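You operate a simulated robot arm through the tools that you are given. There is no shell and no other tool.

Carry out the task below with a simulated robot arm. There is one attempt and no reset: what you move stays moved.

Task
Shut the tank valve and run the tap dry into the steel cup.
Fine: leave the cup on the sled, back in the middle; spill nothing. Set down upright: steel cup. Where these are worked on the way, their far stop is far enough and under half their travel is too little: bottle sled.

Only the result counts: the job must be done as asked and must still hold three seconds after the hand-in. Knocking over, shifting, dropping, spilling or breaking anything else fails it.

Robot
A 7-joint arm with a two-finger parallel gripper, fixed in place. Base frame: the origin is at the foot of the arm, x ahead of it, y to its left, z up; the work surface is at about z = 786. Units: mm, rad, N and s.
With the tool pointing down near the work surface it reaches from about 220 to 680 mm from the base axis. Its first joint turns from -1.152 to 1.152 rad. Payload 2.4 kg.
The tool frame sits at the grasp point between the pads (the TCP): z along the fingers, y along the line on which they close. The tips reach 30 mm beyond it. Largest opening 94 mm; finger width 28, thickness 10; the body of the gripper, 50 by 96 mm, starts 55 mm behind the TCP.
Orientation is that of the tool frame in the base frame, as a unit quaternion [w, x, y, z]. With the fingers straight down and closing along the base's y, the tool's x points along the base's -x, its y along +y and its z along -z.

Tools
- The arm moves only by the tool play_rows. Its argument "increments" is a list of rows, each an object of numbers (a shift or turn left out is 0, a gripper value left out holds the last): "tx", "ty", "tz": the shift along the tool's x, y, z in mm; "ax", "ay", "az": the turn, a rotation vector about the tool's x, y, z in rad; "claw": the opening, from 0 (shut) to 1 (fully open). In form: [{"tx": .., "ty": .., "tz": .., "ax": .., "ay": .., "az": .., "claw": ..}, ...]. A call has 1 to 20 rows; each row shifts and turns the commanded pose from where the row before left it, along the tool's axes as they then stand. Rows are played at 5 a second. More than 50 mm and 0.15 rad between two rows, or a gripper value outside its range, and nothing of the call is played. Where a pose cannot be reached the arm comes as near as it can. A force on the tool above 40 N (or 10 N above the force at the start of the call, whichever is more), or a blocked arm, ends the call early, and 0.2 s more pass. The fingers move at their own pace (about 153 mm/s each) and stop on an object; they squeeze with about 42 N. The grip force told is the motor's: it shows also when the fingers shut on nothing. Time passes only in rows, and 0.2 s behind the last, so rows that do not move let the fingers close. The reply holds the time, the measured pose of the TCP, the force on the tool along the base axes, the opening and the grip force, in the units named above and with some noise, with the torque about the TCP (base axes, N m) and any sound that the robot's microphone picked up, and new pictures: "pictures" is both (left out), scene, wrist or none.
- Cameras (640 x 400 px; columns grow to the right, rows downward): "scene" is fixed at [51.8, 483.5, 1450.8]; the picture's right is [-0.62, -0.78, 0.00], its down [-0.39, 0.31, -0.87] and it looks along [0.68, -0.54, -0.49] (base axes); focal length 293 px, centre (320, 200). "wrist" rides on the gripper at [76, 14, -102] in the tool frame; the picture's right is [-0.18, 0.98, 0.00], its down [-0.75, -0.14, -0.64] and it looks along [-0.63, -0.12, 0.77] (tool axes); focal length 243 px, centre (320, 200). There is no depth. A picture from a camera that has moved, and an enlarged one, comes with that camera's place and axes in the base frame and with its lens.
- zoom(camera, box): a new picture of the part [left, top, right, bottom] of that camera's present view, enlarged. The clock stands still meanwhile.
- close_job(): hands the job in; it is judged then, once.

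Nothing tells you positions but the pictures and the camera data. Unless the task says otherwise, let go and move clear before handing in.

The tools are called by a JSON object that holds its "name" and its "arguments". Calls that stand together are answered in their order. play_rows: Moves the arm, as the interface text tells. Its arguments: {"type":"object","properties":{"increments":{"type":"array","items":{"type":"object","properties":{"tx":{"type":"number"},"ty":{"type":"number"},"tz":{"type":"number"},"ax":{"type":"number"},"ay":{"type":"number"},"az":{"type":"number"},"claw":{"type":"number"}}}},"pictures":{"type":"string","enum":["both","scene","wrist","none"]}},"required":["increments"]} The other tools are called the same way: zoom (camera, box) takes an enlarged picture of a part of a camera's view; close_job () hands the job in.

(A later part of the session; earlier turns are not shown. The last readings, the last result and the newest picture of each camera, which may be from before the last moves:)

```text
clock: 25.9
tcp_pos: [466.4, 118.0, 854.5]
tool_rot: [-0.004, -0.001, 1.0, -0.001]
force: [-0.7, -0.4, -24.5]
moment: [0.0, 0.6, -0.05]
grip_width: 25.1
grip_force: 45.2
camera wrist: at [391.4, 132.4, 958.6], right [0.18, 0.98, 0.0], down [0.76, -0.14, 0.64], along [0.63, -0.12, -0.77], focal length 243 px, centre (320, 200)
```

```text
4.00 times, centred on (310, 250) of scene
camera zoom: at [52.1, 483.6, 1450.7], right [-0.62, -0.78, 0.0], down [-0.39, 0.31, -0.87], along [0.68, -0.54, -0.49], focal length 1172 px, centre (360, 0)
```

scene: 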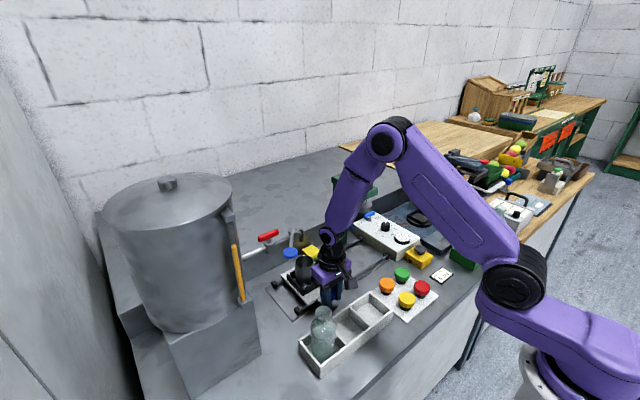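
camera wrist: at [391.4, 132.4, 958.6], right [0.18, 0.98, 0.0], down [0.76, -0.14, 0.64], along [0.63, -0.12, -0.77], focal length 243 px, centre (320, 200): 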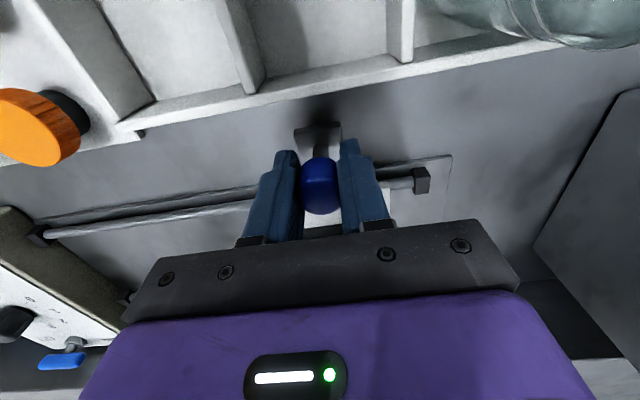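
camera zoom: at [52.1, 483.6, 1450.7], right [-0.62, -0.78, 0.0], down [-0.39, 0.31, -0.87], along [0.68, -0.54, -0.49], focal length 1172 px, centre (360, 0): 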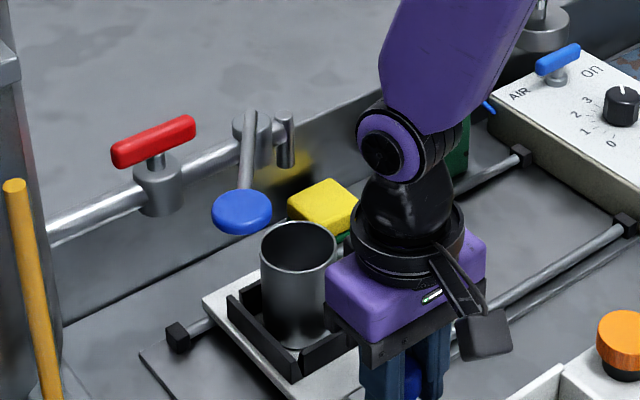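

The sled is at y = 118, with some rail left. I'll relieve the small vertical load and continue gently to the stop.

{"name": "play_rows", "arguments": {"increments": [{"tz": 1}, {"ty": 3}, {"ty": 3}, {"ty": 3}, {"ty": 3}, {"ty": 3}, {"ty": 3}, {}]}}

{"name": "zoom", "arguments": {"camera": "scene", "box": [230, 200, 390, 300]}}

```text
clock: 27.5
tcp_pos: [465.6, 130.9, 854.1]
tool_rot: [-0.004, 0.003, 1.0, -0.002]
force: [-3.1, -3.5, 10.8]
moment: [-0.1, 0.05, 0.04]
grip_width: 25.5
grip_force: 45.2
stopped in row 7: the force on the tool passed its limit at 45 N (the readings are from after the stop); the commanded pose is now the measured one
camera wrist: at [391.8, 144.6, 958.7], right [0.19, 0.98, 0.0], down [0.76, -0.14, 0.64], along [0.62, -0.13, -0.77], focal length 243 px, centre (320, 200)
```

scene: 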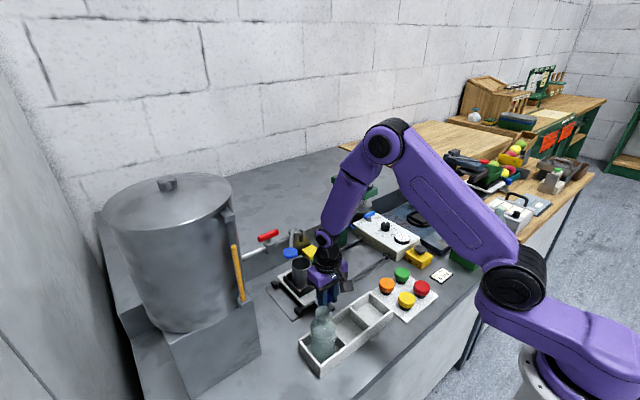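
wrist: 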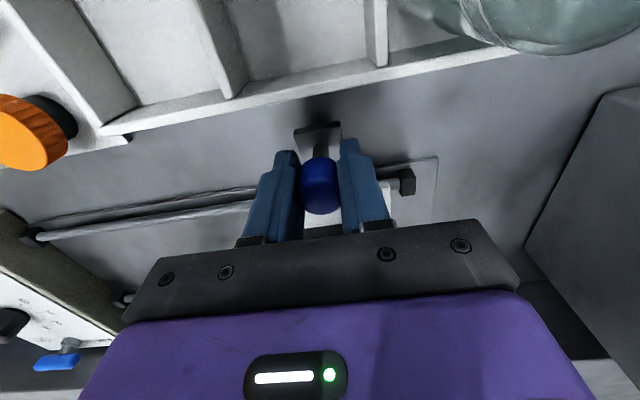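

```text
4.00 times, centred on (310, 250) of scene
camera zoom: at [51.5, 483.4, 1450.8], right [-0.62, -0.78, 0.0], down [-0.39, 0.31, -0.87], along [0.68, -0.54, -0.49], focal length 1172 px, centre (360, 0)
```

zoom: 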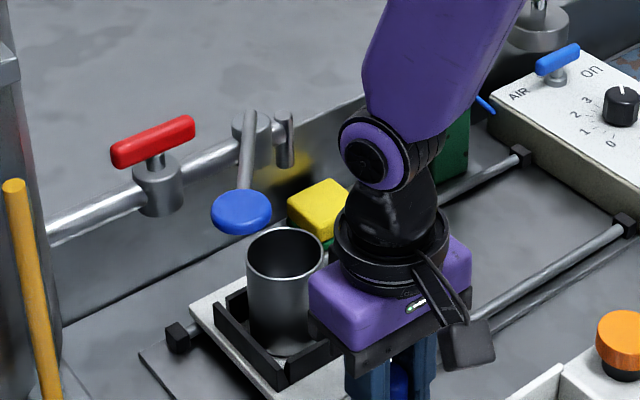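

The sled stopped hard at y ≈ 131, a travel of about 121 mm, which looks like the far stop. I'll give one more gentle push to confirm.

{"name": "play_rows", "arguments": {"increments": [{"ty": 1.5}, {"ty": 1.5}, {}], "pictures": "none"}}

```text
clock: 28.3
tcp_pos: [465.7, 130.3, 854.1]
tool_rot: [-0.005, 0.006, 1.0, -0.002]
force: [-0.6, -29.8, 17.3]
moment: [-0.41, 0.34, 0.14]
grip_width: 25.0
grip_force: 44.9
```

The far stop is confirmed: no motion under 30 N. I'll ease off, let go with a narrow opening, and retreat up and away from the blue lever.

{"name": "play_rows", "arguments": {"increments": [{"ty": -2.4}, {}, {"claw": 0.45}, {}, {"tz": -15}, {"tz": -20}, {"tz": -25, "ax": -0.004, "ay": -0.01, "az": -0.012}, {"ty": -30}, {"ty": -30}, {"tz": -40}, {"tz": -45}, {"tz": -45}, {"tz": -45}, {"tz": -45}, {}]}}

{"name": "zoom", "arguments": {"camera": "scene", "box": [230, 200, 390, 300]}}

```text
clock: 31.5
tcp_pos: [466.8, 72.0, 1134.4]
tool_rot: [0.002, -0.003, 1.0, 0.001]
force: [0.2, -0.7, -0.2]
moment: [-0.01, 0.0, -0.04]
grip_width: 42.3
grip_force: 0.1
camera wrist: at [391.4, 85.4, 1238.6], right [0.18, 0.98, 0.0], down [0.75, -0.14, 0.64], along [0.63, -0.11, -0.77], focal length 243 px, centre (320, 200)
```

scene: 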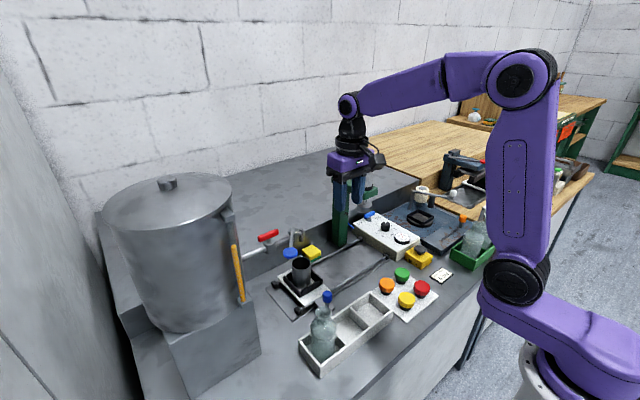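
wrist: 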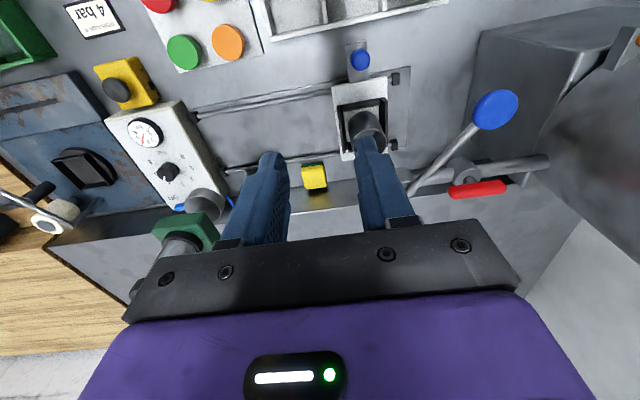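

```text
4.00 times, centred on (310, 250) of scene
camera zoom: at [51.8, 483.5, 1450.8], right [-0.62, -0.78, 0.0], down [-0.39, 0.31, -0.87], along [0.68, -0.54, -0.49], focal length 1172 px, centre (360, 0)
```

zoom: 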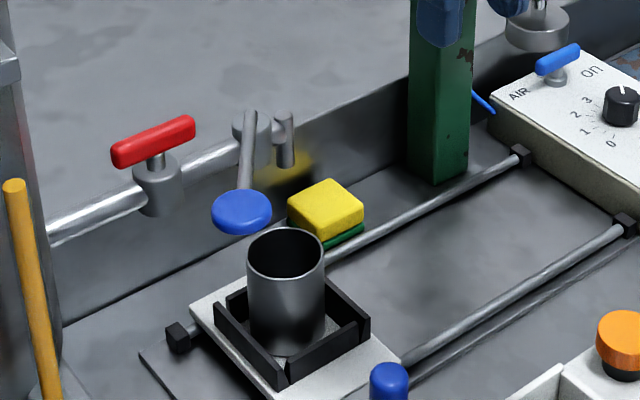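

The sled stays at the far stop with the cup on it, and the sponge is undisturbed. Now I'll go above the valve area and turn the tool for a close look.

{"name": "play_rows", "arguments": {"increments": [{"tx": -18.3, "ty": 32, "tz": -9}, {"tx": -18.3, "ty": 32, "tz": -9}, {"tx": -18.3, "ty": 32, "tz": -9}, {"tx": -18.3, "ty": 32, "tz": -9, "claw": 0.9}, {"az": -0.1428}, {"az": -0.1428}, {"az": -0.1428}, {"az": -0.1428}, {"az": -0.1428}, {"az": -0.1428}, {"az": -0.1428}, {"az": -0.1428}, {"az": -0.1428}, {"az": -0.1428}, {"az": -0.1428}, {}]}}

{"name": "zoom", "arguments": {"camera": "wrist", "box": [200, 50, 440, 200]}}

```text
clock: 34.9
tcp_pos: [540.7, 200.4, 1170.8]
tool_rot: [-0.001, 0.71, -0.705, 0.0]
force: [0.2, 0.5, -0.2]
moment: [-0.01, -0.02, 0.01]
grip_width: 84.6
grip_force: 0.2
camera wrist: at [527.1, 123.1, 1273.8], right [-0.98, 0.18, 0.0], down [0.13, 0.75, 0.64], along [0.12, 0.63, -0.77], focal length 243 px, centre (320, 200)
```

scene: 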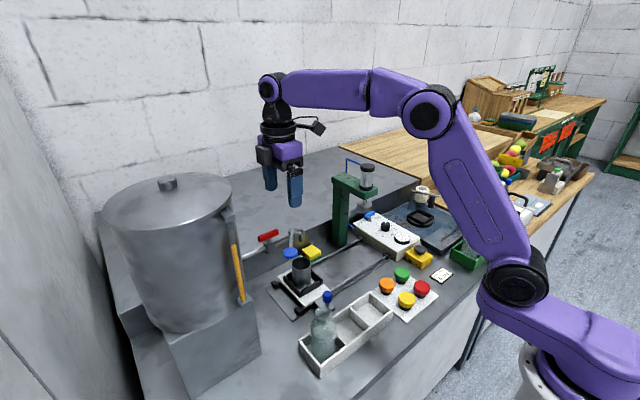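
wrist: 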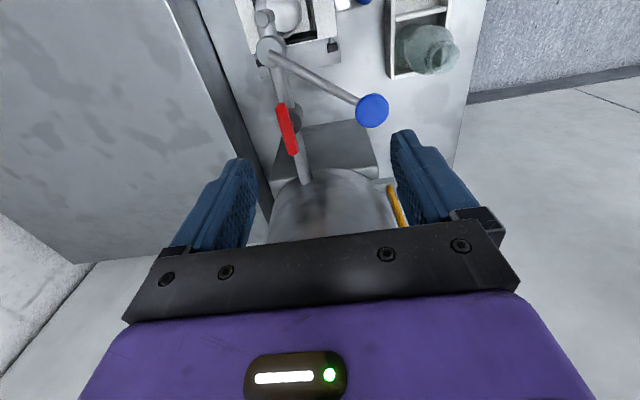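

```text
2.67 times, centred on (320, 125) of wrist
camera zoom: at [527.1, 123.1, 1273.8], right [-0.98, 0.18, 0.0], down [0.13, 0.75, 0.64], along [0.12, 0.63, -0.77], focal length 647 px, centre (320, 400)
```

zoom: 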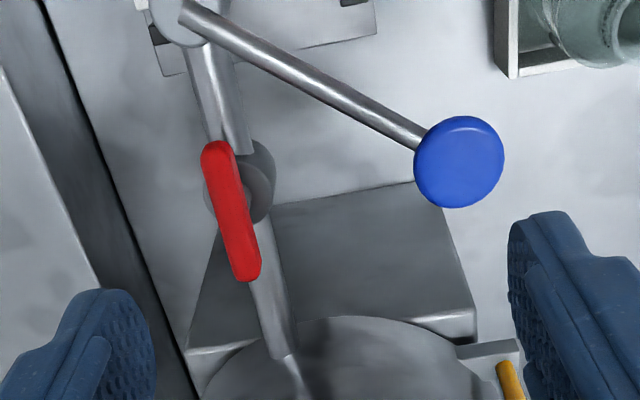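

The red bar centre is at about (580.3, 223.4, 1027), lying along the pipe (y). The tap lever pivots near (580, 155) and points toward the robot and the tank. I'll line up over the red bar with a narrower opening and descend.

{"name": "play_rows", "arguments": {"increments": [{"tx": -11.5, "ty": -19.8, "claw": 0.6}, {"tx": -11.5, "ty": -19.8}, {"tz": 40}, {"tz": 35}, {"tz": 20}, {}]}}

{"name": "zoom", "arguments": {"camera": "wrist", "box": [200, 50, 440, 220]}}

{"name": "zoom", "arguments": {"camera": "scene", "box": [220, 180, 340, 270]}}

```text
clock: 36.3
tcp_pos: [580.6, 224.1, 1073.0]
tool_rot: [-0.001, 0.709, -0.706, -0.001]
force: [-0.6, 0.2, 0.0]
moment: [0.0, 0.0, -0.01]
grip_width: 56.4
grip_force: 0.1
camera wrist: at [567.2, 146.3, 1176.9], right [-0.98, 0.18, 0.0], down [0.14, 0.75, 0.64], along [0.12, 0.63, -0.77], focal length 243 px, centre (320, 200)
```

scene: 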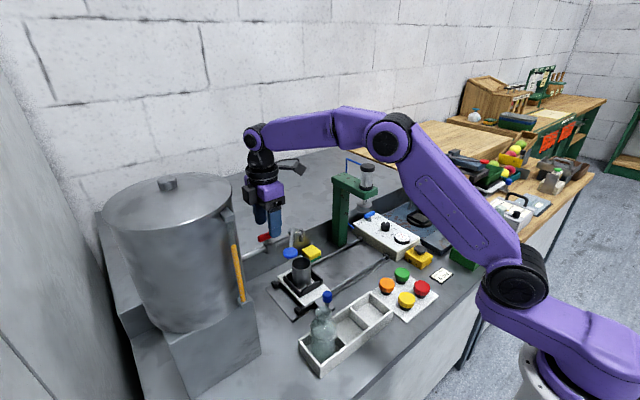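
wrist: 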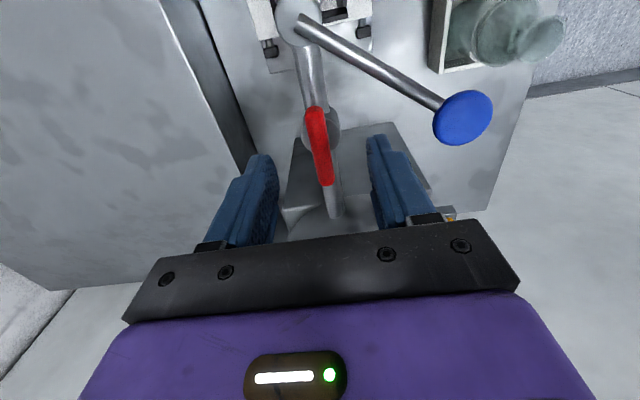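

```text
2.35 times, centred on (320, 135) of wrist
camera zoom: at [567.2, 146.3, 1176.9], right [-0.98, 0.18, 0.0], down [0.14, 0.75, 0.64], along [0.12, 0.63, -0.77], focal length 571 px, centre (320, 353)
```

zoom: 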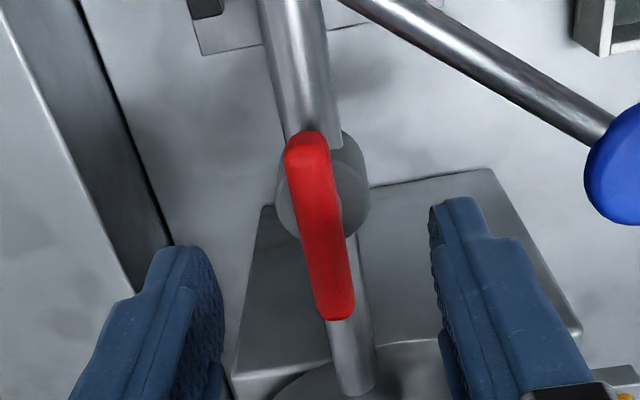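

```text
4.44 times, centred on (280, 225) of scene
camera zoom: at [51.8, 483.5, 1450.8], right [-0.62, -0.78, 0.0], down [-0.39, 0.31, -0.87], along [0.68, -0.54, -0.49], focal length 1302 px, centre (498, 89)
```

zoom: 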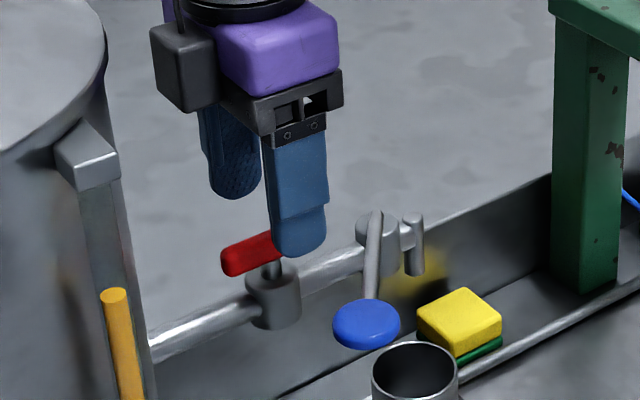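

I'm well aligned over the bar. I'll descend so the tips straddle it just above the valve body, then close.

{"name": "play_rows", "arguments": {"increments": [{"tz": 15}, {"tz": 11}, {}, {"claw": 0.35}, {"claw": 0.2}, {"claw": 0.05}, {}, {}]}}

{"name": "zoom", "arguments": {"camera": "wrist", "box": [200, 50, 440, 220]}}

{"name": "zoom", "arguments": {"camera": "scene", "box": [220, 180, 340, 270]}}

```text
clock: 38.1
tcp_pos: [579.4, 221.7, 1046.8]
tool_rot: [-0.001, 0.709, -0.705, 0.001]
force: [2.6, -0.1, -0.2]
moment: [-0.13, 0.17, -0.23]
grip_width: 11.7
grip_force: 45.4
camera wrist: at [566.8, 144.9, 1151.1], right [-0.98, 0.18, 0.0], down [0.14, 0.75, 0.64], along [0.12, 0.63, -0.77], focal length 243 px, centre (320, 200)
```

scene: 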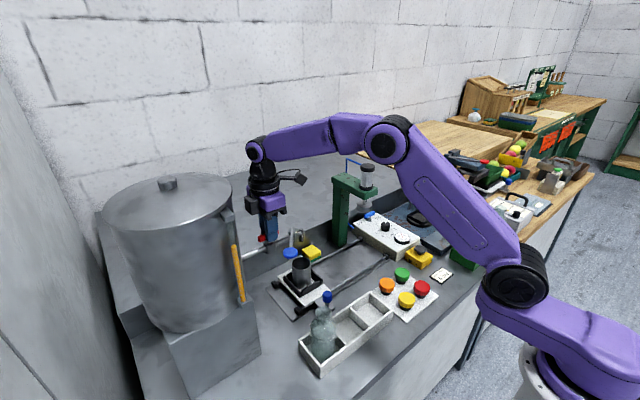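
wrist: 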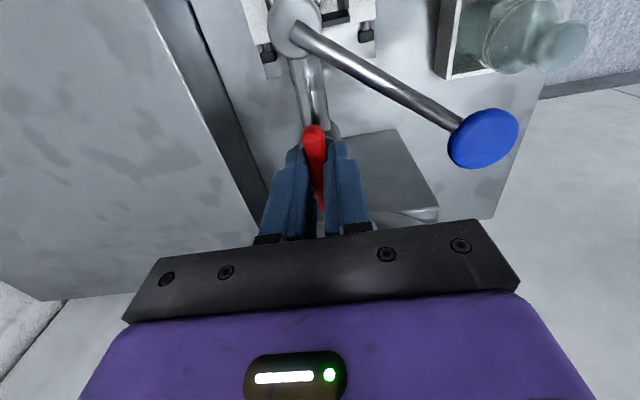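

```text
2.35 times, centred on (320, 135) of wrist
camera zoom: at [566.8, 144.9, 1151.1], right [-0.98, 0.18, 0.0], down [0.14, 0.75, 0.64], along [0.12, 0.63, -0.77], focal length 571 px, centre (320, 353)
```

zoom: 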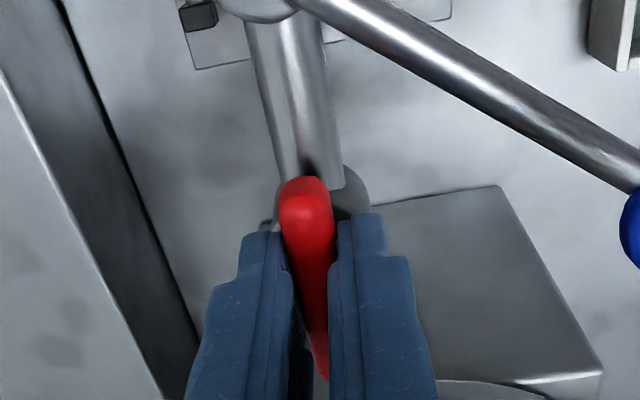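

```text
4.44 times, centred on (280, 225) of scene
camera zoom: at [51.9, 483.5, 1450.7], right [-0.62, -0.78, 0.0], down [-0.39, 0.31, -0.87], along [0.68, -0.54, -0.49], focal length 1302 px, centre (498, 89)
```

zoom: 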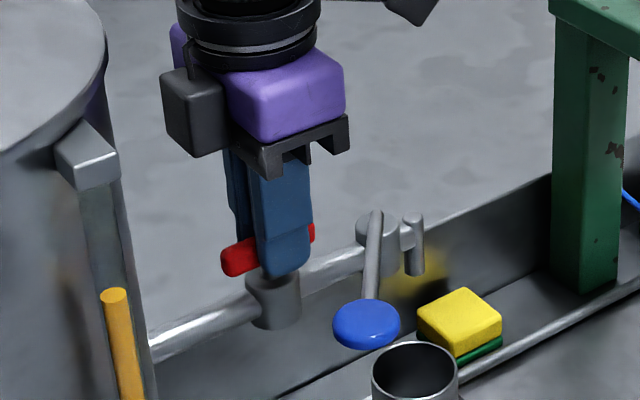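

I've got the bar, with the opening at 11.7 mm. I'll try a small clockwise turn (seen from above) and watch the torque.

{"name": "play_rows", "arguments": {"increments": [{"az": 0.06}, {"az": 0.06}, {"az": 0.06}, {}]}}

{"name": "zoom", "arguments": {"camera": "wrist", "box": [200, 50, 440, 220]}}

```text
clock: 39.1
tcp_pos: [579.5, 221.0, 1046.4]
tool_rot: [0.001, -0.641, 0.767, 0.001]
force: [4.6, -1.8, -18.1]
moment: [1.26, -0.35, -0.02]
grip_width: 11.8
grip_force: 44.7
camera wrist: at [553.0, 148.8, 1151.2], right [-0.94, 0.35, 0.0], down [0.27, 0.72, 0.64], along [0.23, 0.6, -0.77], focal length 243 px, centre (320, 200)
```

scene: 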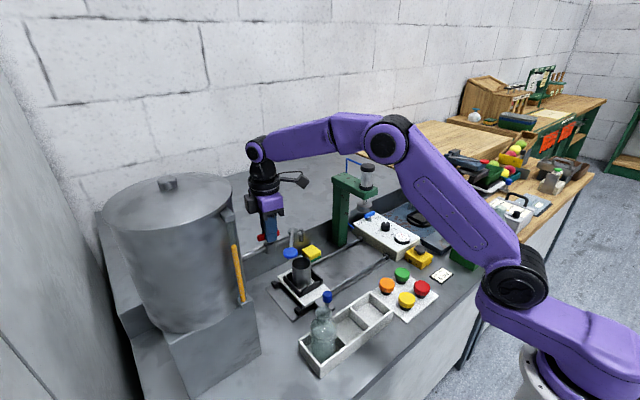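
wrist: 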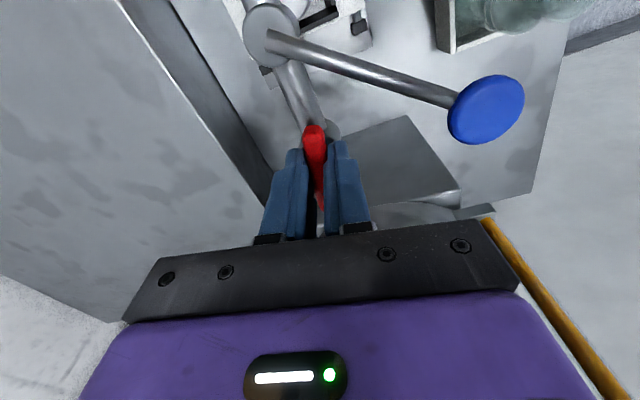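

```text
2.35 times, centred on (320, 135) of wrist
camera zoom: at [553.0, 148.8, 1151.2], right [-0.94, 0.35, 0.0], down [0.27, 0.72, 0.64], along [0.23, 0.6, -0.77], focal length 571 px, centre (320, 353)
```

zoom: 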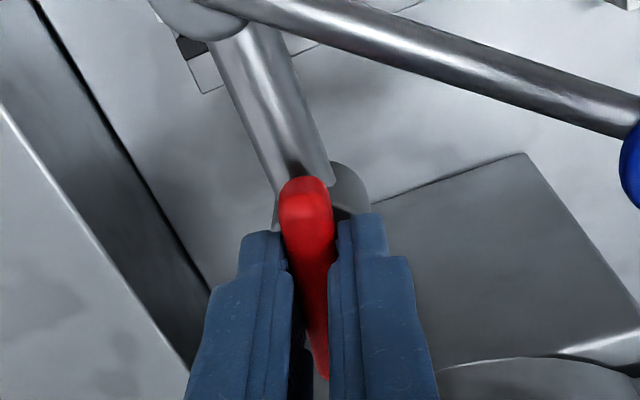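

The bar follows clockwise with almost no torque, so this direction works. I'll continue the quarter turn in stages.

{"name": "play_rows", "arguments": {"increments": [{"az": 0.08}, {"az": 0.09}, {"az": 0.09}, {"az": 0.09}, {"az": 0.09}, {}], "pictures": "wrist"}}

```text
clock: 40.5
tcp_pos: [578.8, 222.7, 1046.8]
tool_rot: [-0.001, -0.459, 0.889, 0.0]
force: [-0.4, -0.5, -27.4]
moment: [-0.23, -0.02, -0.04]
grip_width: 11.7
grip_force: 44.8
camera wrist: at [523.9, 168.0, 1151.6], right [-0.7, 0.72, 0.0], down [0.55, 0.53, 0.64], along [0.46, 0.45, -0.77], focal length 243 px, centre (320, 200)
```

wrist: 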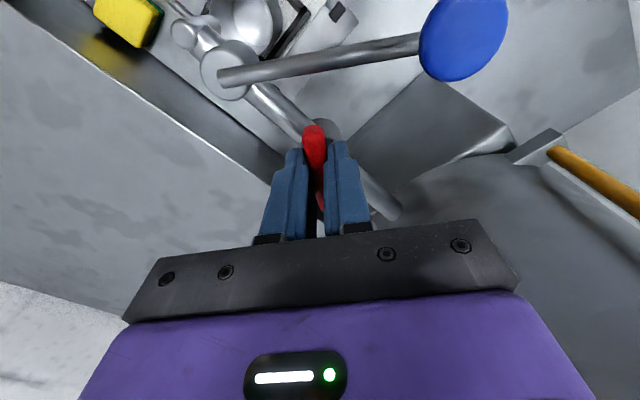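

It's turning cleanly, and the bar is about 36° from the pipe. I'll relieve the small vertical load and continue.

{"name": "play_rows", "arguments": {"increments": [{"tz": 1}, {"az": 0.09}, {"az": 0.09}, {"az": 0.09}, {"az": 0.09}, {"az": 0.09}, {}], "pictures": "wrist"}}

```text
clock: 42.1
tcp_pos: [577.1, 222.9, 1047.1]
tool_rot: [0.0, -0.249, 0.968, 0.001]
force: [-16.8, 2.8, -16.0]
moment: [0.24, -0.24, 0.04]
grip_width: 12.0
grip_force: 45.0
camera wrist: at [504.9, 198.4, 1151.5], right [-0.31, 0.95, 0.0], down [0.73, 0.24, 0.64], along [0.61, 0.2, -0.77], focal length 243 px, centre (320, 200)
```

wrist: 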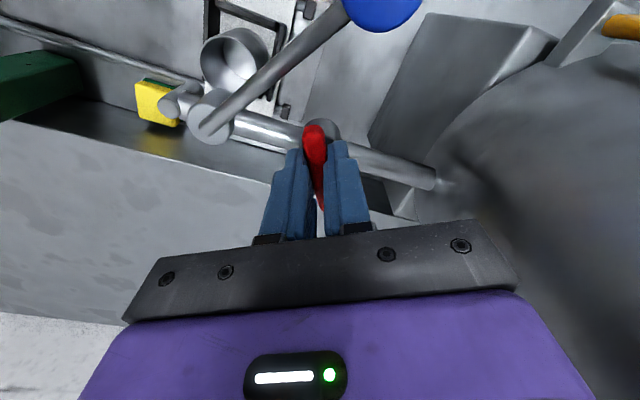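

About 29° remain. I'll ease the sideways load slightly and finish the turn.

{"name": "play_rows", "arguments": {"increments": [{"tx": 1.3, "ty": 0.7, "tz": 0.5}, {"az": 0.09}, {"az": 0.09}, {"az": 0.09}, {"az": 0.08}, {"az": 0.07}, {}], "pictures": "wrist"}}

```text
clock: 43.7
tcp_pos: [576.6, 224.6, 1047.3]
tool_rot: [0.002, -0.044, 0.999, 0.001]
force: [-6.6, 16.0, -23.5]
moment: [0.16, -1.03, 0.1]
grip_width: 12.0
grip_force: 45.2
camera wrist: at [500.5, 231.4, 1151.3], right [0.1, 1.0, 0.0], down [0.76, -0.08, 0.64], along [0.64, -0.06, -0.77], focal length 243 px, centre (320, 200)
```

wrist: 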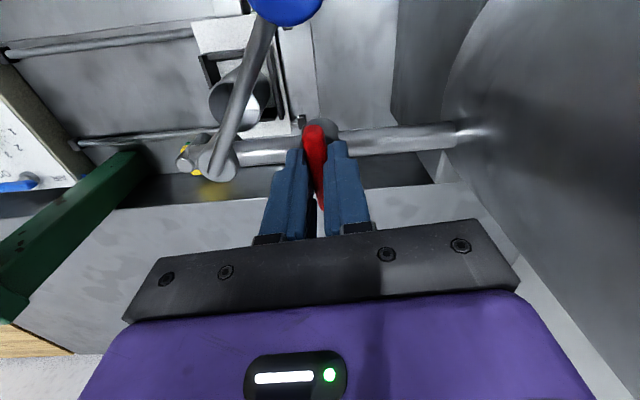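

Nearly perpendicular now. I'll continue in small steps to find the closing stop.

{"name": "play_rows", "arguments": {"increments": [{"tz": 0.8}, {"az": 0.04}, {"az": 0.04}, {"az": 0.04}, {}], "pictures": "wrist"}}

```text
clock: 44.9
tcp_pos: [577.6, 225.3, 1048.5]
tool_rot: [0.003, 0.016, 1.0, 0.001]
force: [0.1, 15.8, -8.0]
moment: [0.14, 0.04, 1.42]
grip_width: 11.8
grip_force: 44.8
camera wrist: at [501.6, 240.8, 1151.2], right [0.21, 0.98, 0.0], down [0.75, -0.17, 0.65], along [0.63, -0.14, -0.76], focal length 243 px, centre (320, 200)
```

wrist: 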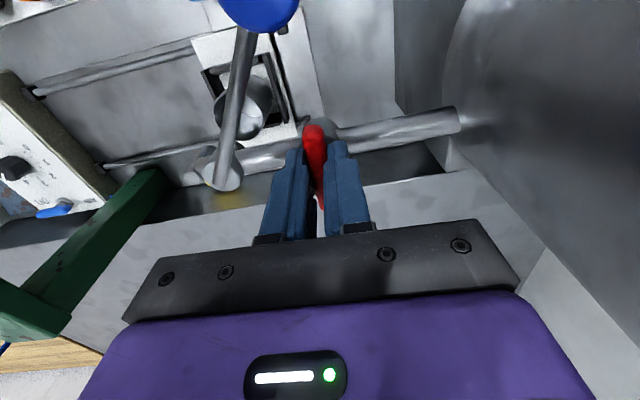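

The torque jumped to 1.4 N·m at 90°, so the valve has reached its closed stop. I'll release and rise to check the bar.

{"name": "play_rows", "arguments": {"increments": [{"az": -0.03}, {"claw": 0.4}, {}, {"tz": -20}, {"tz": -35}, {"tz": -35}, {"tz": -30}, {}]}}

{"name": "zoom", "arguments": {"camera": "wrist", "box": [160, 0, 480, 200]}}

{"name": "zoom", "arguments": {"camera": "scene", "box": [220, 190, 360, 300]}}

```text
clock: 46.7
tcp_pos: [575.9, 223.3, 1167.7]
tool_rot: [0.0, 0.002, 1.0, 0.001]
force: [-0.8, -1.1, -0.1]
moment: [-0.02, 0.02, 0.01]
grip_width: 37.6
grip_force: 0.1
camera wrist: at [499.8, 237.0, 1271.1], right [0.19, 0.98, 0.0], down [0.75, -0.15, 0.64], along [0.63, -0.12, -0.77], focal length 243 px, centre (320, 200)
```

scene: 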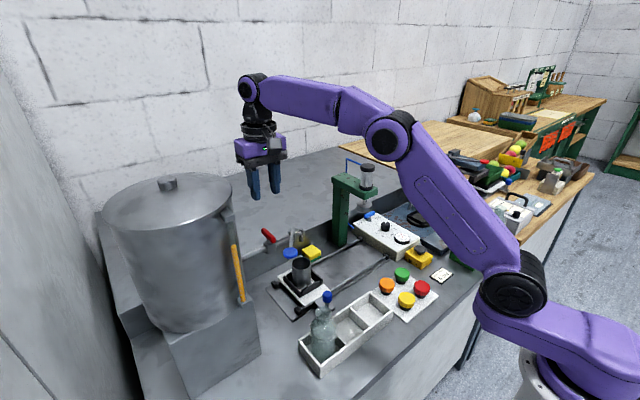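
wrist: 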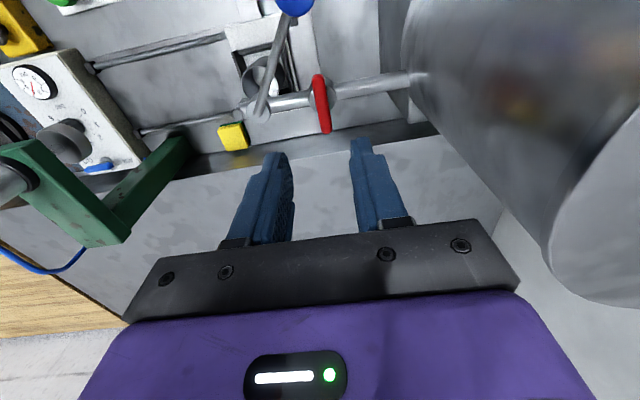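

```text
2.00 times, centred on (320, 100) of wrist
camera zoom: at [499.8, 237.0, 1271.1], right [0.19, 0.98, 0.0], down [0.75, -0.15, 0.64], along [0.63, -0.12, -0.77], focal length 485 px, centre (320, 400)
```

zoom: 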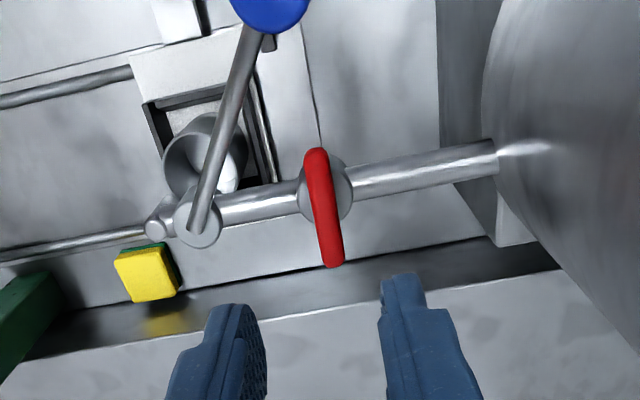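

```text
3.64 times, centred on (290, 245) of scene
camera zoom: at [51.8, 483.5, 1450.8], right [-0.62, -0.78, 0.0], down [-0.39, 0.31, -0.87], along [0.68, -0.54, -0.49], focal length 1066 px, centre (429, 36)
```

zoom: 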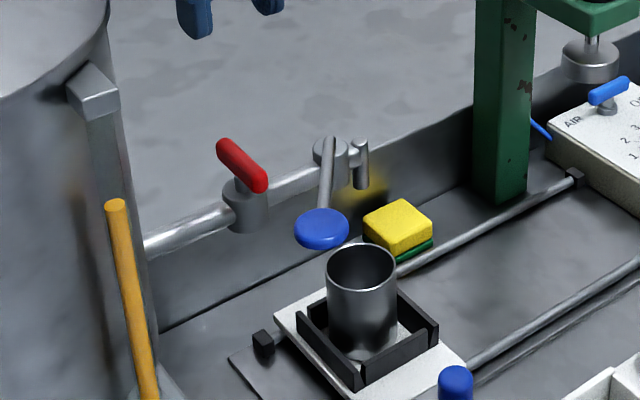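

The red bar is now perpendicular to the pipe, so the tank valve is shut, and the cup is under the spout. Next is the blue tap lever. Its disk is near (490, 218, 1032), and I'll position above it with the tool lined up across the lever.

{"name": "play_rows", "arguments": {"increments": [{"tx": 28.5, "ty": -2, "tz": 10}, {"tx": 28.5, "ty": -2, "tz": 10, "az": 0.12}, {"tx": 28.5, "claw": 0.64, "az": 0.12}, {"az": 0.12}, {"az": 0.12}, {"az": 0.12}, {"tz": 30}, {}]}}

{"name": "zoom", "arguments": {"camera": "wrist", "box": [200, 50, 440, 220]}}

{"name": "zoom", "arguments": {"camera": "scene", "box": [220, 170, 360, 280]}}

```text
clock: 48.5
tcp_pos: [492.5, 222.8, 1118.8]
tool_rot: [0.001, 0.299, 0.954, 0.001]
force: [-0.2, -0.1, 0.1]
moment: [0.01, 0.02, 0.02]
grip_width: 60.4
grip_force: 0.2
camera wrist: at [438.6, 277.1, 1223.2], right [0.71, 0.7, 0.0], down [0.54, -0.55, 0.64], along [0.45, -0.46, -0.77], focal length 243 px, centre (320, 200)
```

scene: 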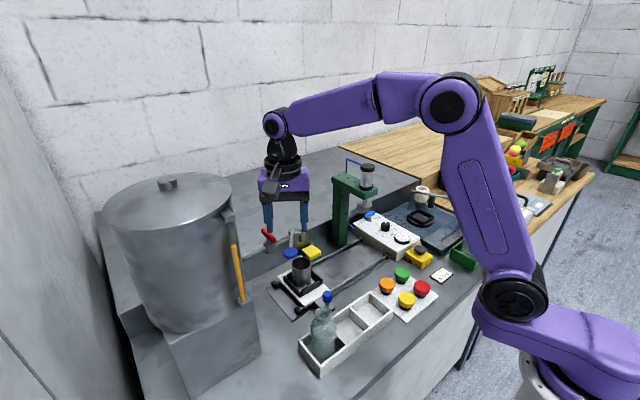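
wrist: 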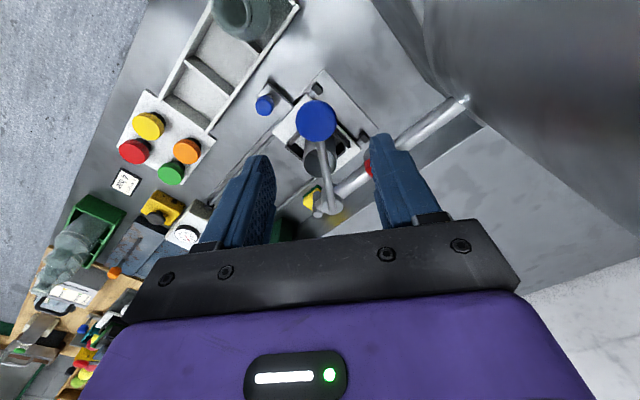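

```text
2.35 times, centred on (320, 135) of wrist
camera zoom: at [438.6, 277.1, 1223.2], right [0.71, 0.7, 0.0], down [0.54, -0.55, 0.64], along [0.45, -0.46, -0.77], focal length 571 px, centre (320, 353)
```

zoom: 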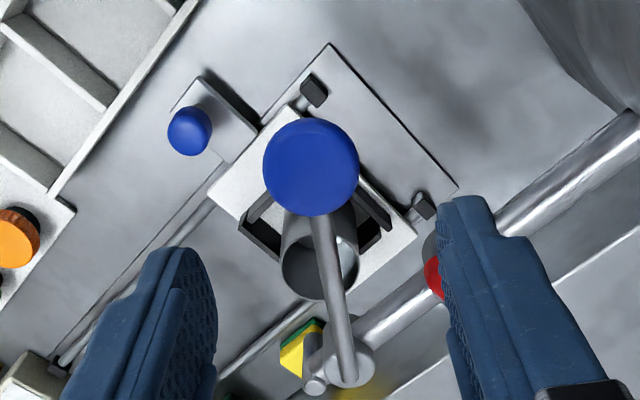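

```text
3.64 times, centred on (290, 225) of scene
camera zoom: at [51.8, 483.5, 1450.8], right [-0.62, -0.78, 0.0], down [-0.39, 0.31, -0.87], along [0.68, -0.54, -0.49], focal length 1066 px, centre (429, 109)
```

zoom: 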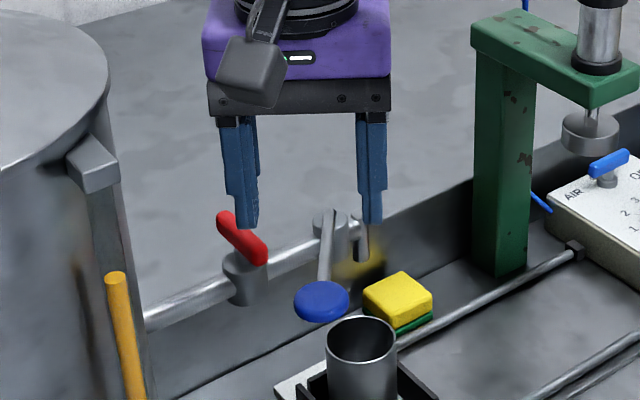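

The disk centre is about (490, 219.5, 1032) and the lever radius about 109 mm. I'll shift to centre and lower the open fingers so they straddle the disk.

{"name": "play_rows", "arguments": {"increments": [{"ty": -4.1}, {"tz": 25}, {"tz": 25}, {"tz": 15}, {"tz": 10}, {}]}}

{"name": "zoom", "arguments": {"camera": "scene", "box": [220, 170, 360, 280]}}

{"name": "zoom", "arguments": {"camera": "wrist", "box": [200, 80, 440, 250]}}

```text
clock: 49.9
tcp_pos: [489.8, 218.0, 1042.3]
tool_rot: [0.002, 0.298, 0.954, 0.001]
force: [0.4, -0.9, 0.4]
moment: [-0.03, 0.03, -0.03]
grip_width: 60.1
grip_force: 0.0
camera wrist: at [435.7, 273.0, 1146.4], right [0.71, 0.7, 0.0], down [0.54, -0.55, 0.64], along [0.45, -0.46, -0.77], focal length 243 px, centre (320, 200)
```

scene: 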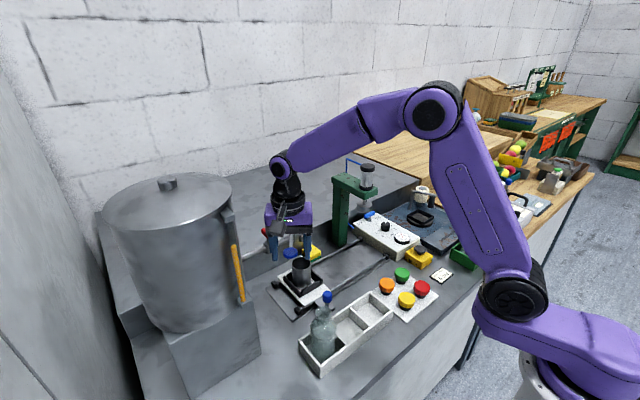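
wrist: 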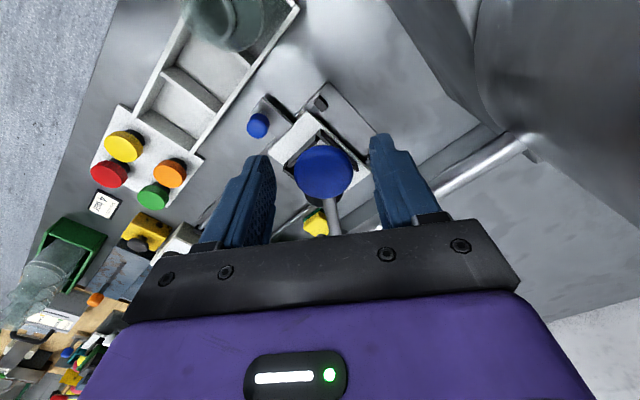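

```text
3.64 times, centred on (290, 225) of scene
camera zoom: at [51.8, 483.5, 1450.8], right [-0.62, -0.78, 0.0], down [-0.39, 0.31, -0.87], along [0.68, -0.54, -0.49], focal length 1066 px, centre (429, 109)
```

zoom: 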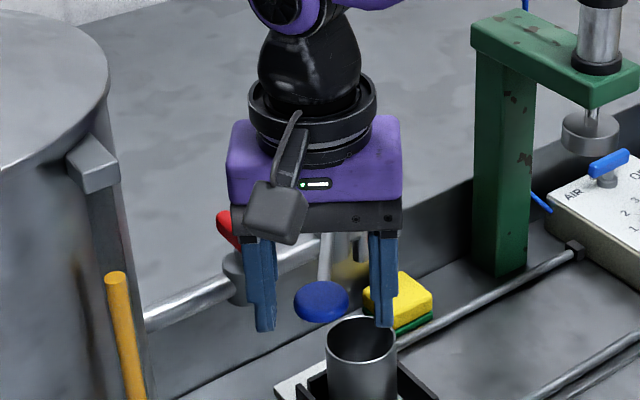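

```text
2.35 times, centred on (320, 165) of wrist
camera zoom: at [435.7, 273.0, 1146.4], right [0.71, 0.7, 0.0], down [0.54, -0.55, 0.64], along [0.45, -0.46, -0.77], focal length 571 px, centre (320, 282)
```

zoom: 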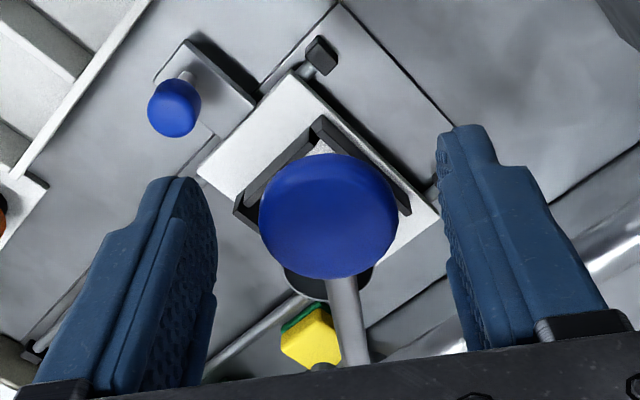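

The disk is centred between the fingers. I'll narrow them to a loose cage and try a small push away from the tank (toward -y), watching the force.

{"name": "play_rows", "arguments": {"increments": [{"claw": 0.42}, {}, {"tx": -0.1, "ty": -5.4, "az": -0.05}, {"tx": -0.1, "ty": -5.4, "az": -0.05}, {"tx": -0.1, "ty": -5.4, "az": -0.05}, {}]}}

{"name": "zoom", "arguments": {"camera": "scene", "box": [220, 190, 360, 300]}}

{"name": "zoom", "arguments": {"camera": "wrist", "box": [200, 80, 440, 250]}}

```text
clock: 51.3
tcp_pos: [484.4, 208.6, 1041.8]
tool_rot: [0.007, 0.224, 0.975, 0.006]
force: [23.0, 25.4, -1.2]
moment: [0.33, -0.49, -0.25]
grip_width: 58.0
grip_force: 16.2
camera wrist: at [421.2, 253.6, 1147.2], right [0.6, 0.8, 0.02], down [0.61, -0.46, 0.65], along [0.53, -0.38, -0.76], focal length 243 px, centre (320, 200)
```

scene: 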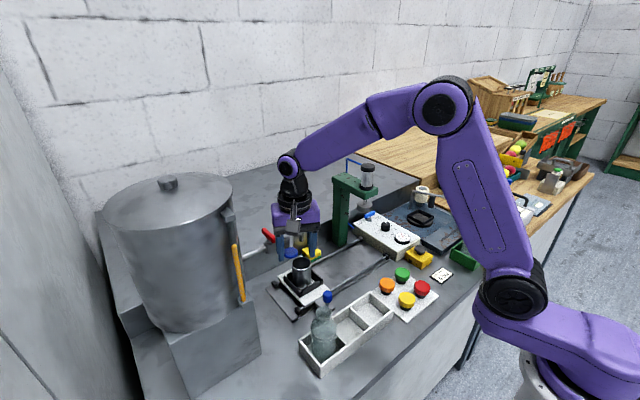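
wrist: 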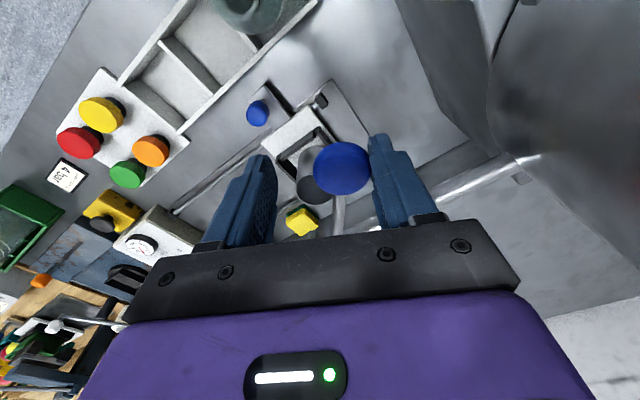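

```text
3.64 times, centred on (290, 245) of scene
camera zoom: at [52.5, 484.3, 1450.5], right [-0.62, -0.78, 0.0], down [-0.39, 0.31, -0.87], along [0.68, -0.54, -0.49], focal length 1066 px, centre (429, 36)
```

zoom: 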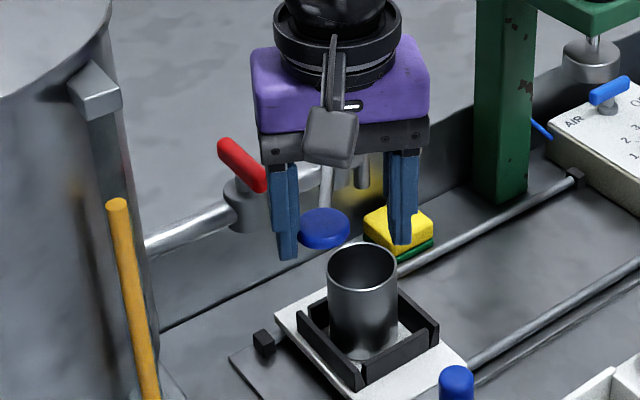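

```text
2.35 times, centred on (320, 165) of wrist
camera zoom: at [421.2, 253.6, 1147.2], right [0.6, 0.8, 0.02], down [0.61, -0.46, 0.65], along [0.53, -0.38, -0.76], focal length 571 px, centre (320, 282)
```

zoom: 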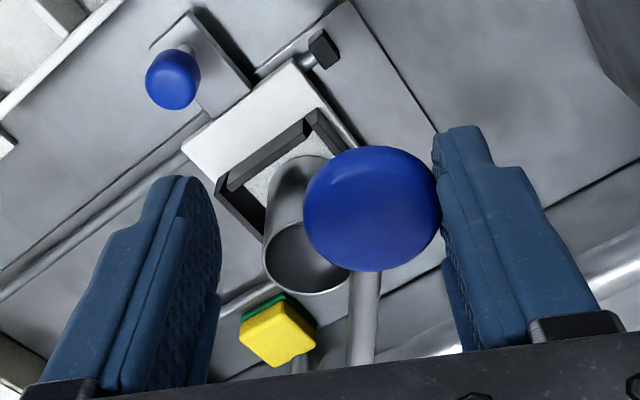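

The lever didn't move, and the push back was about 34 N, so this side is its stop. I'll go back to centre and try the other direction.

{"name": "play_rows", "arguments": {"increments": [{"tx": 0.1, "ty": 5.4, "az": 0.05}, {"tx": 0.1, "ty": 5.4, "az": 0.05}, {"tx": 0.1, "ty": 5.4, "az": 0.05}, {}, {}]}}

{"name": "zoom", "arguments": {"camera": "wrist", "box": [200, 80, 440, 250]}}

```text
clock: 52.5
tcp_pos: [489.8, 219.7, 1040.7]
tool_rot: [0.0, 0.299, 0.954, 0.0]
force: [-0.1, 0.8, 1.7]
moment: [0.02, -0.01, -0.01]
grip_width: 39.2
grip_force: 0.1
camera wrist: at [435.7, 274.0, 1145.9], right [0.71, 0.7, 0.0], down [0.54, -0.55, 0.64], along [0.45, -0.46, -0.77], focal length 243 px, centre (320, 200)
```

scene: 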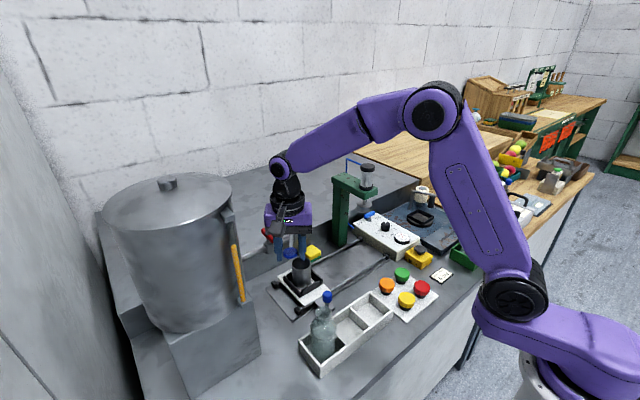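
wrist: 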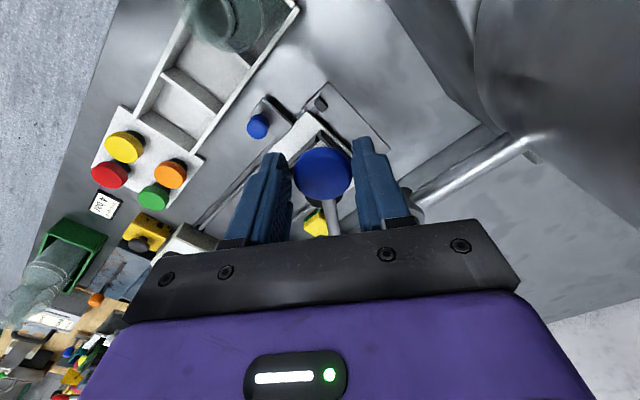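

```text
2.35 times, centred on (320, 165) of wrist
camera zoom: at [435.7, 274.0, 1145.9], right [0.71, 0.7, 0.0], down [0.54, -0.55, 0.64], along [0.45, -0.46, -0.77], focal length 571 px, centre (320, 282)
```

zoom: 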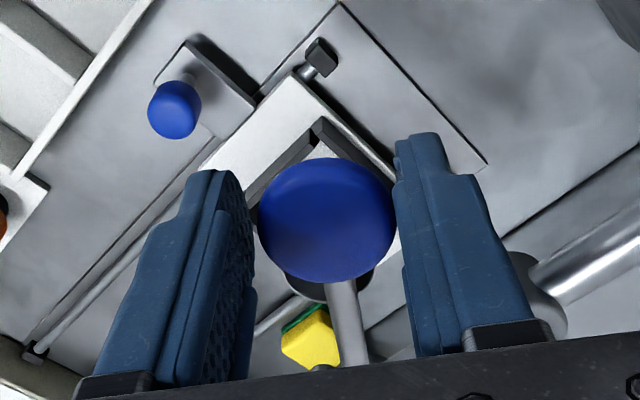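

The fingers now cage the disk with a little slack. I'll push gently the other way (clockwise, toward the tank side).

{"name": "play_rows", "arguments": {"increments": [{"tx": -0.1, "ty": 5.4, "az": 0.05}, {"tx": -0.1, "ty": 5.4, "az": 0.05}, {}]}}

{"name": "zoom", "arguments": {"camera": "wrist", "box": [200, 80, 440, 250]}}

{"name": "zoom", "arguments": {"camera": "scene", "box": [220, 190, 360, 300]}}

```text
clock: 53.3
tcp_pos: [496.1, 226.2, 1040.8]
tool_rot: [-0.001, 0.347, 0.938, -0.001]
force: [-6.2, -15.2, 2.3]
moment: [-0.23, 0.15, 0.12]
grip_width: 48.5
grip_force: 7.8
camera wrist: at [448.3, 286.0, 1145.6], right [0.78, 0.63, 0.0], down [0.48, -0.6, 0.64], along [0.4, -0.5, -0.77], focal length 243 px, centre (320, 200)
```

scene: 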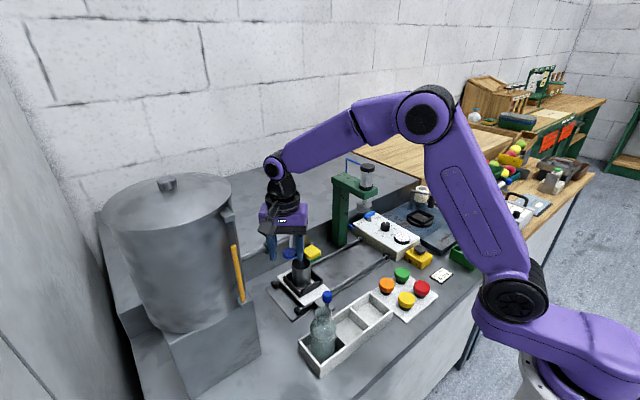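
wrist: 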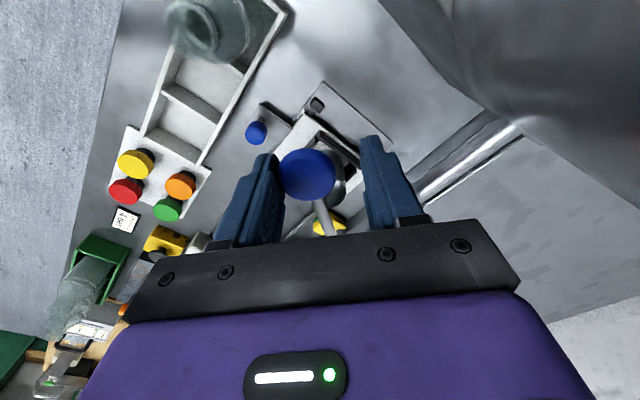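

```text
2.35 times, centred on (320, 165) of wrist
camera zoom: at [448.3, 286.0, 1145.6], right [0.78, 0.63, 0.0], down [0.48, -0.6, 0.64], along [0.4, -0.5, -0.77], focal length 571 px, centre (320, 282)
```

zoom: 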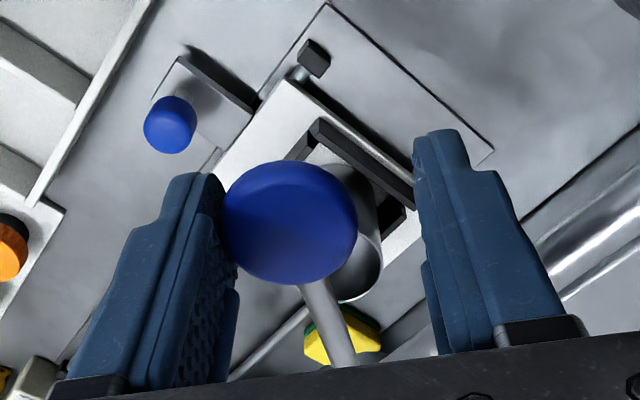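

```text
3.64 times, centred on (290, 245) of scene
camera zoom: at [51.6, 483.0, 1450.9], right [-0.62, -0.78, 0.0], down [-0.39, 0.31, -0.87], along [0.68, -0.54, -0.49], focal length 1066 px, centre (429, 36)
```

zoom: 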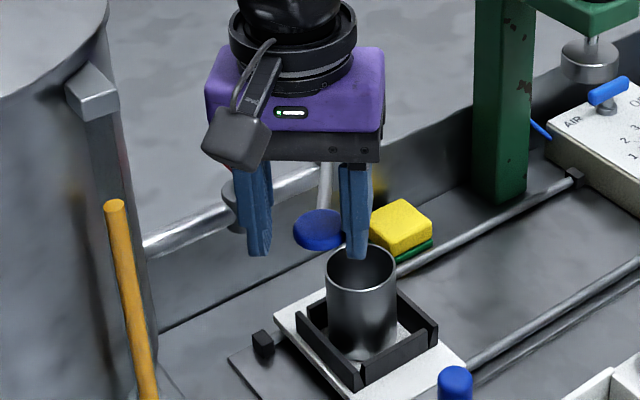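

The disk hasn't really moved either way, because the fingers give a little under side load. I'll return to centre and grip the disk firmly, so I can test it properly and read the forces.

{"name": "play_rows", "arguments": {"increments": [{"tx": 0.1, "ty": -5.4, "az": -0.05}, {"tx": 0.1, "ty": -5.4, "az": -0.05}, {"claw": 0.2}, {"claw": 0.1}, {}, {}]}}

{"name": "zoom", "arguments": {"camera": "wrist", "box": [200, 80, 440, 250]}}

```text
clock: 54.7
tcp_pos: [489.1, 220.5, 1041.2]
tool_rot: [0.002, 0.297, 0.955, 0.002]
force: [-0.9, 10.3, 4.6]
moment: [0.11, -0.13, 0.08]
grip_width: 32.5
grip_force: 45.1
camera wrist: at [434.6, 275.5, 1145.8], right [0.71, 0.71, 0.01], down [0.54, -0.55, 0.64], along [0.46, -0.45, -0.77], focal length 243 px, centre (320, 200)
```

scene: 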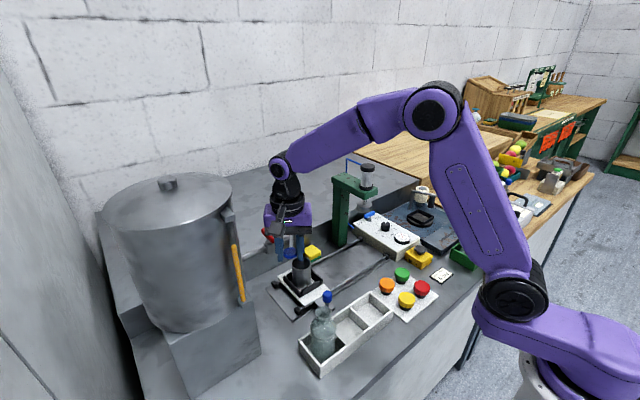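
wrist: 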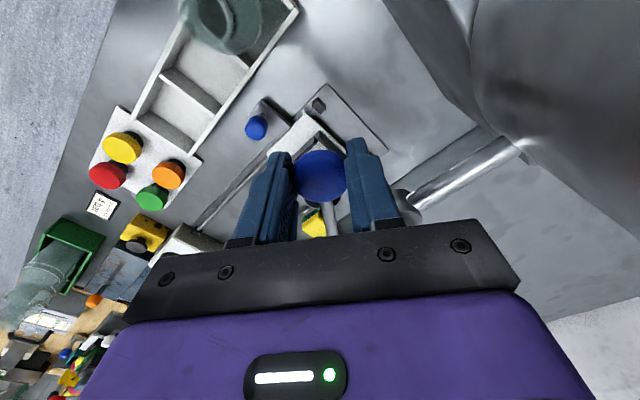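

```text
2.35 times, centred on (320, 165) of wrist
camera zoom: at [434.6, 275.5, 1145.8], right [0.71, 0.71, 0.01], down [0.54, -0.55, 0.64], along [0.46, -0.45, -0.77], focal length 571 px, centre (320, 282)
```

zoom: 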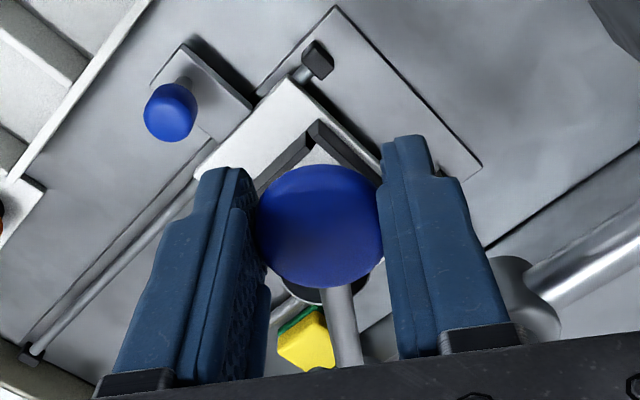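

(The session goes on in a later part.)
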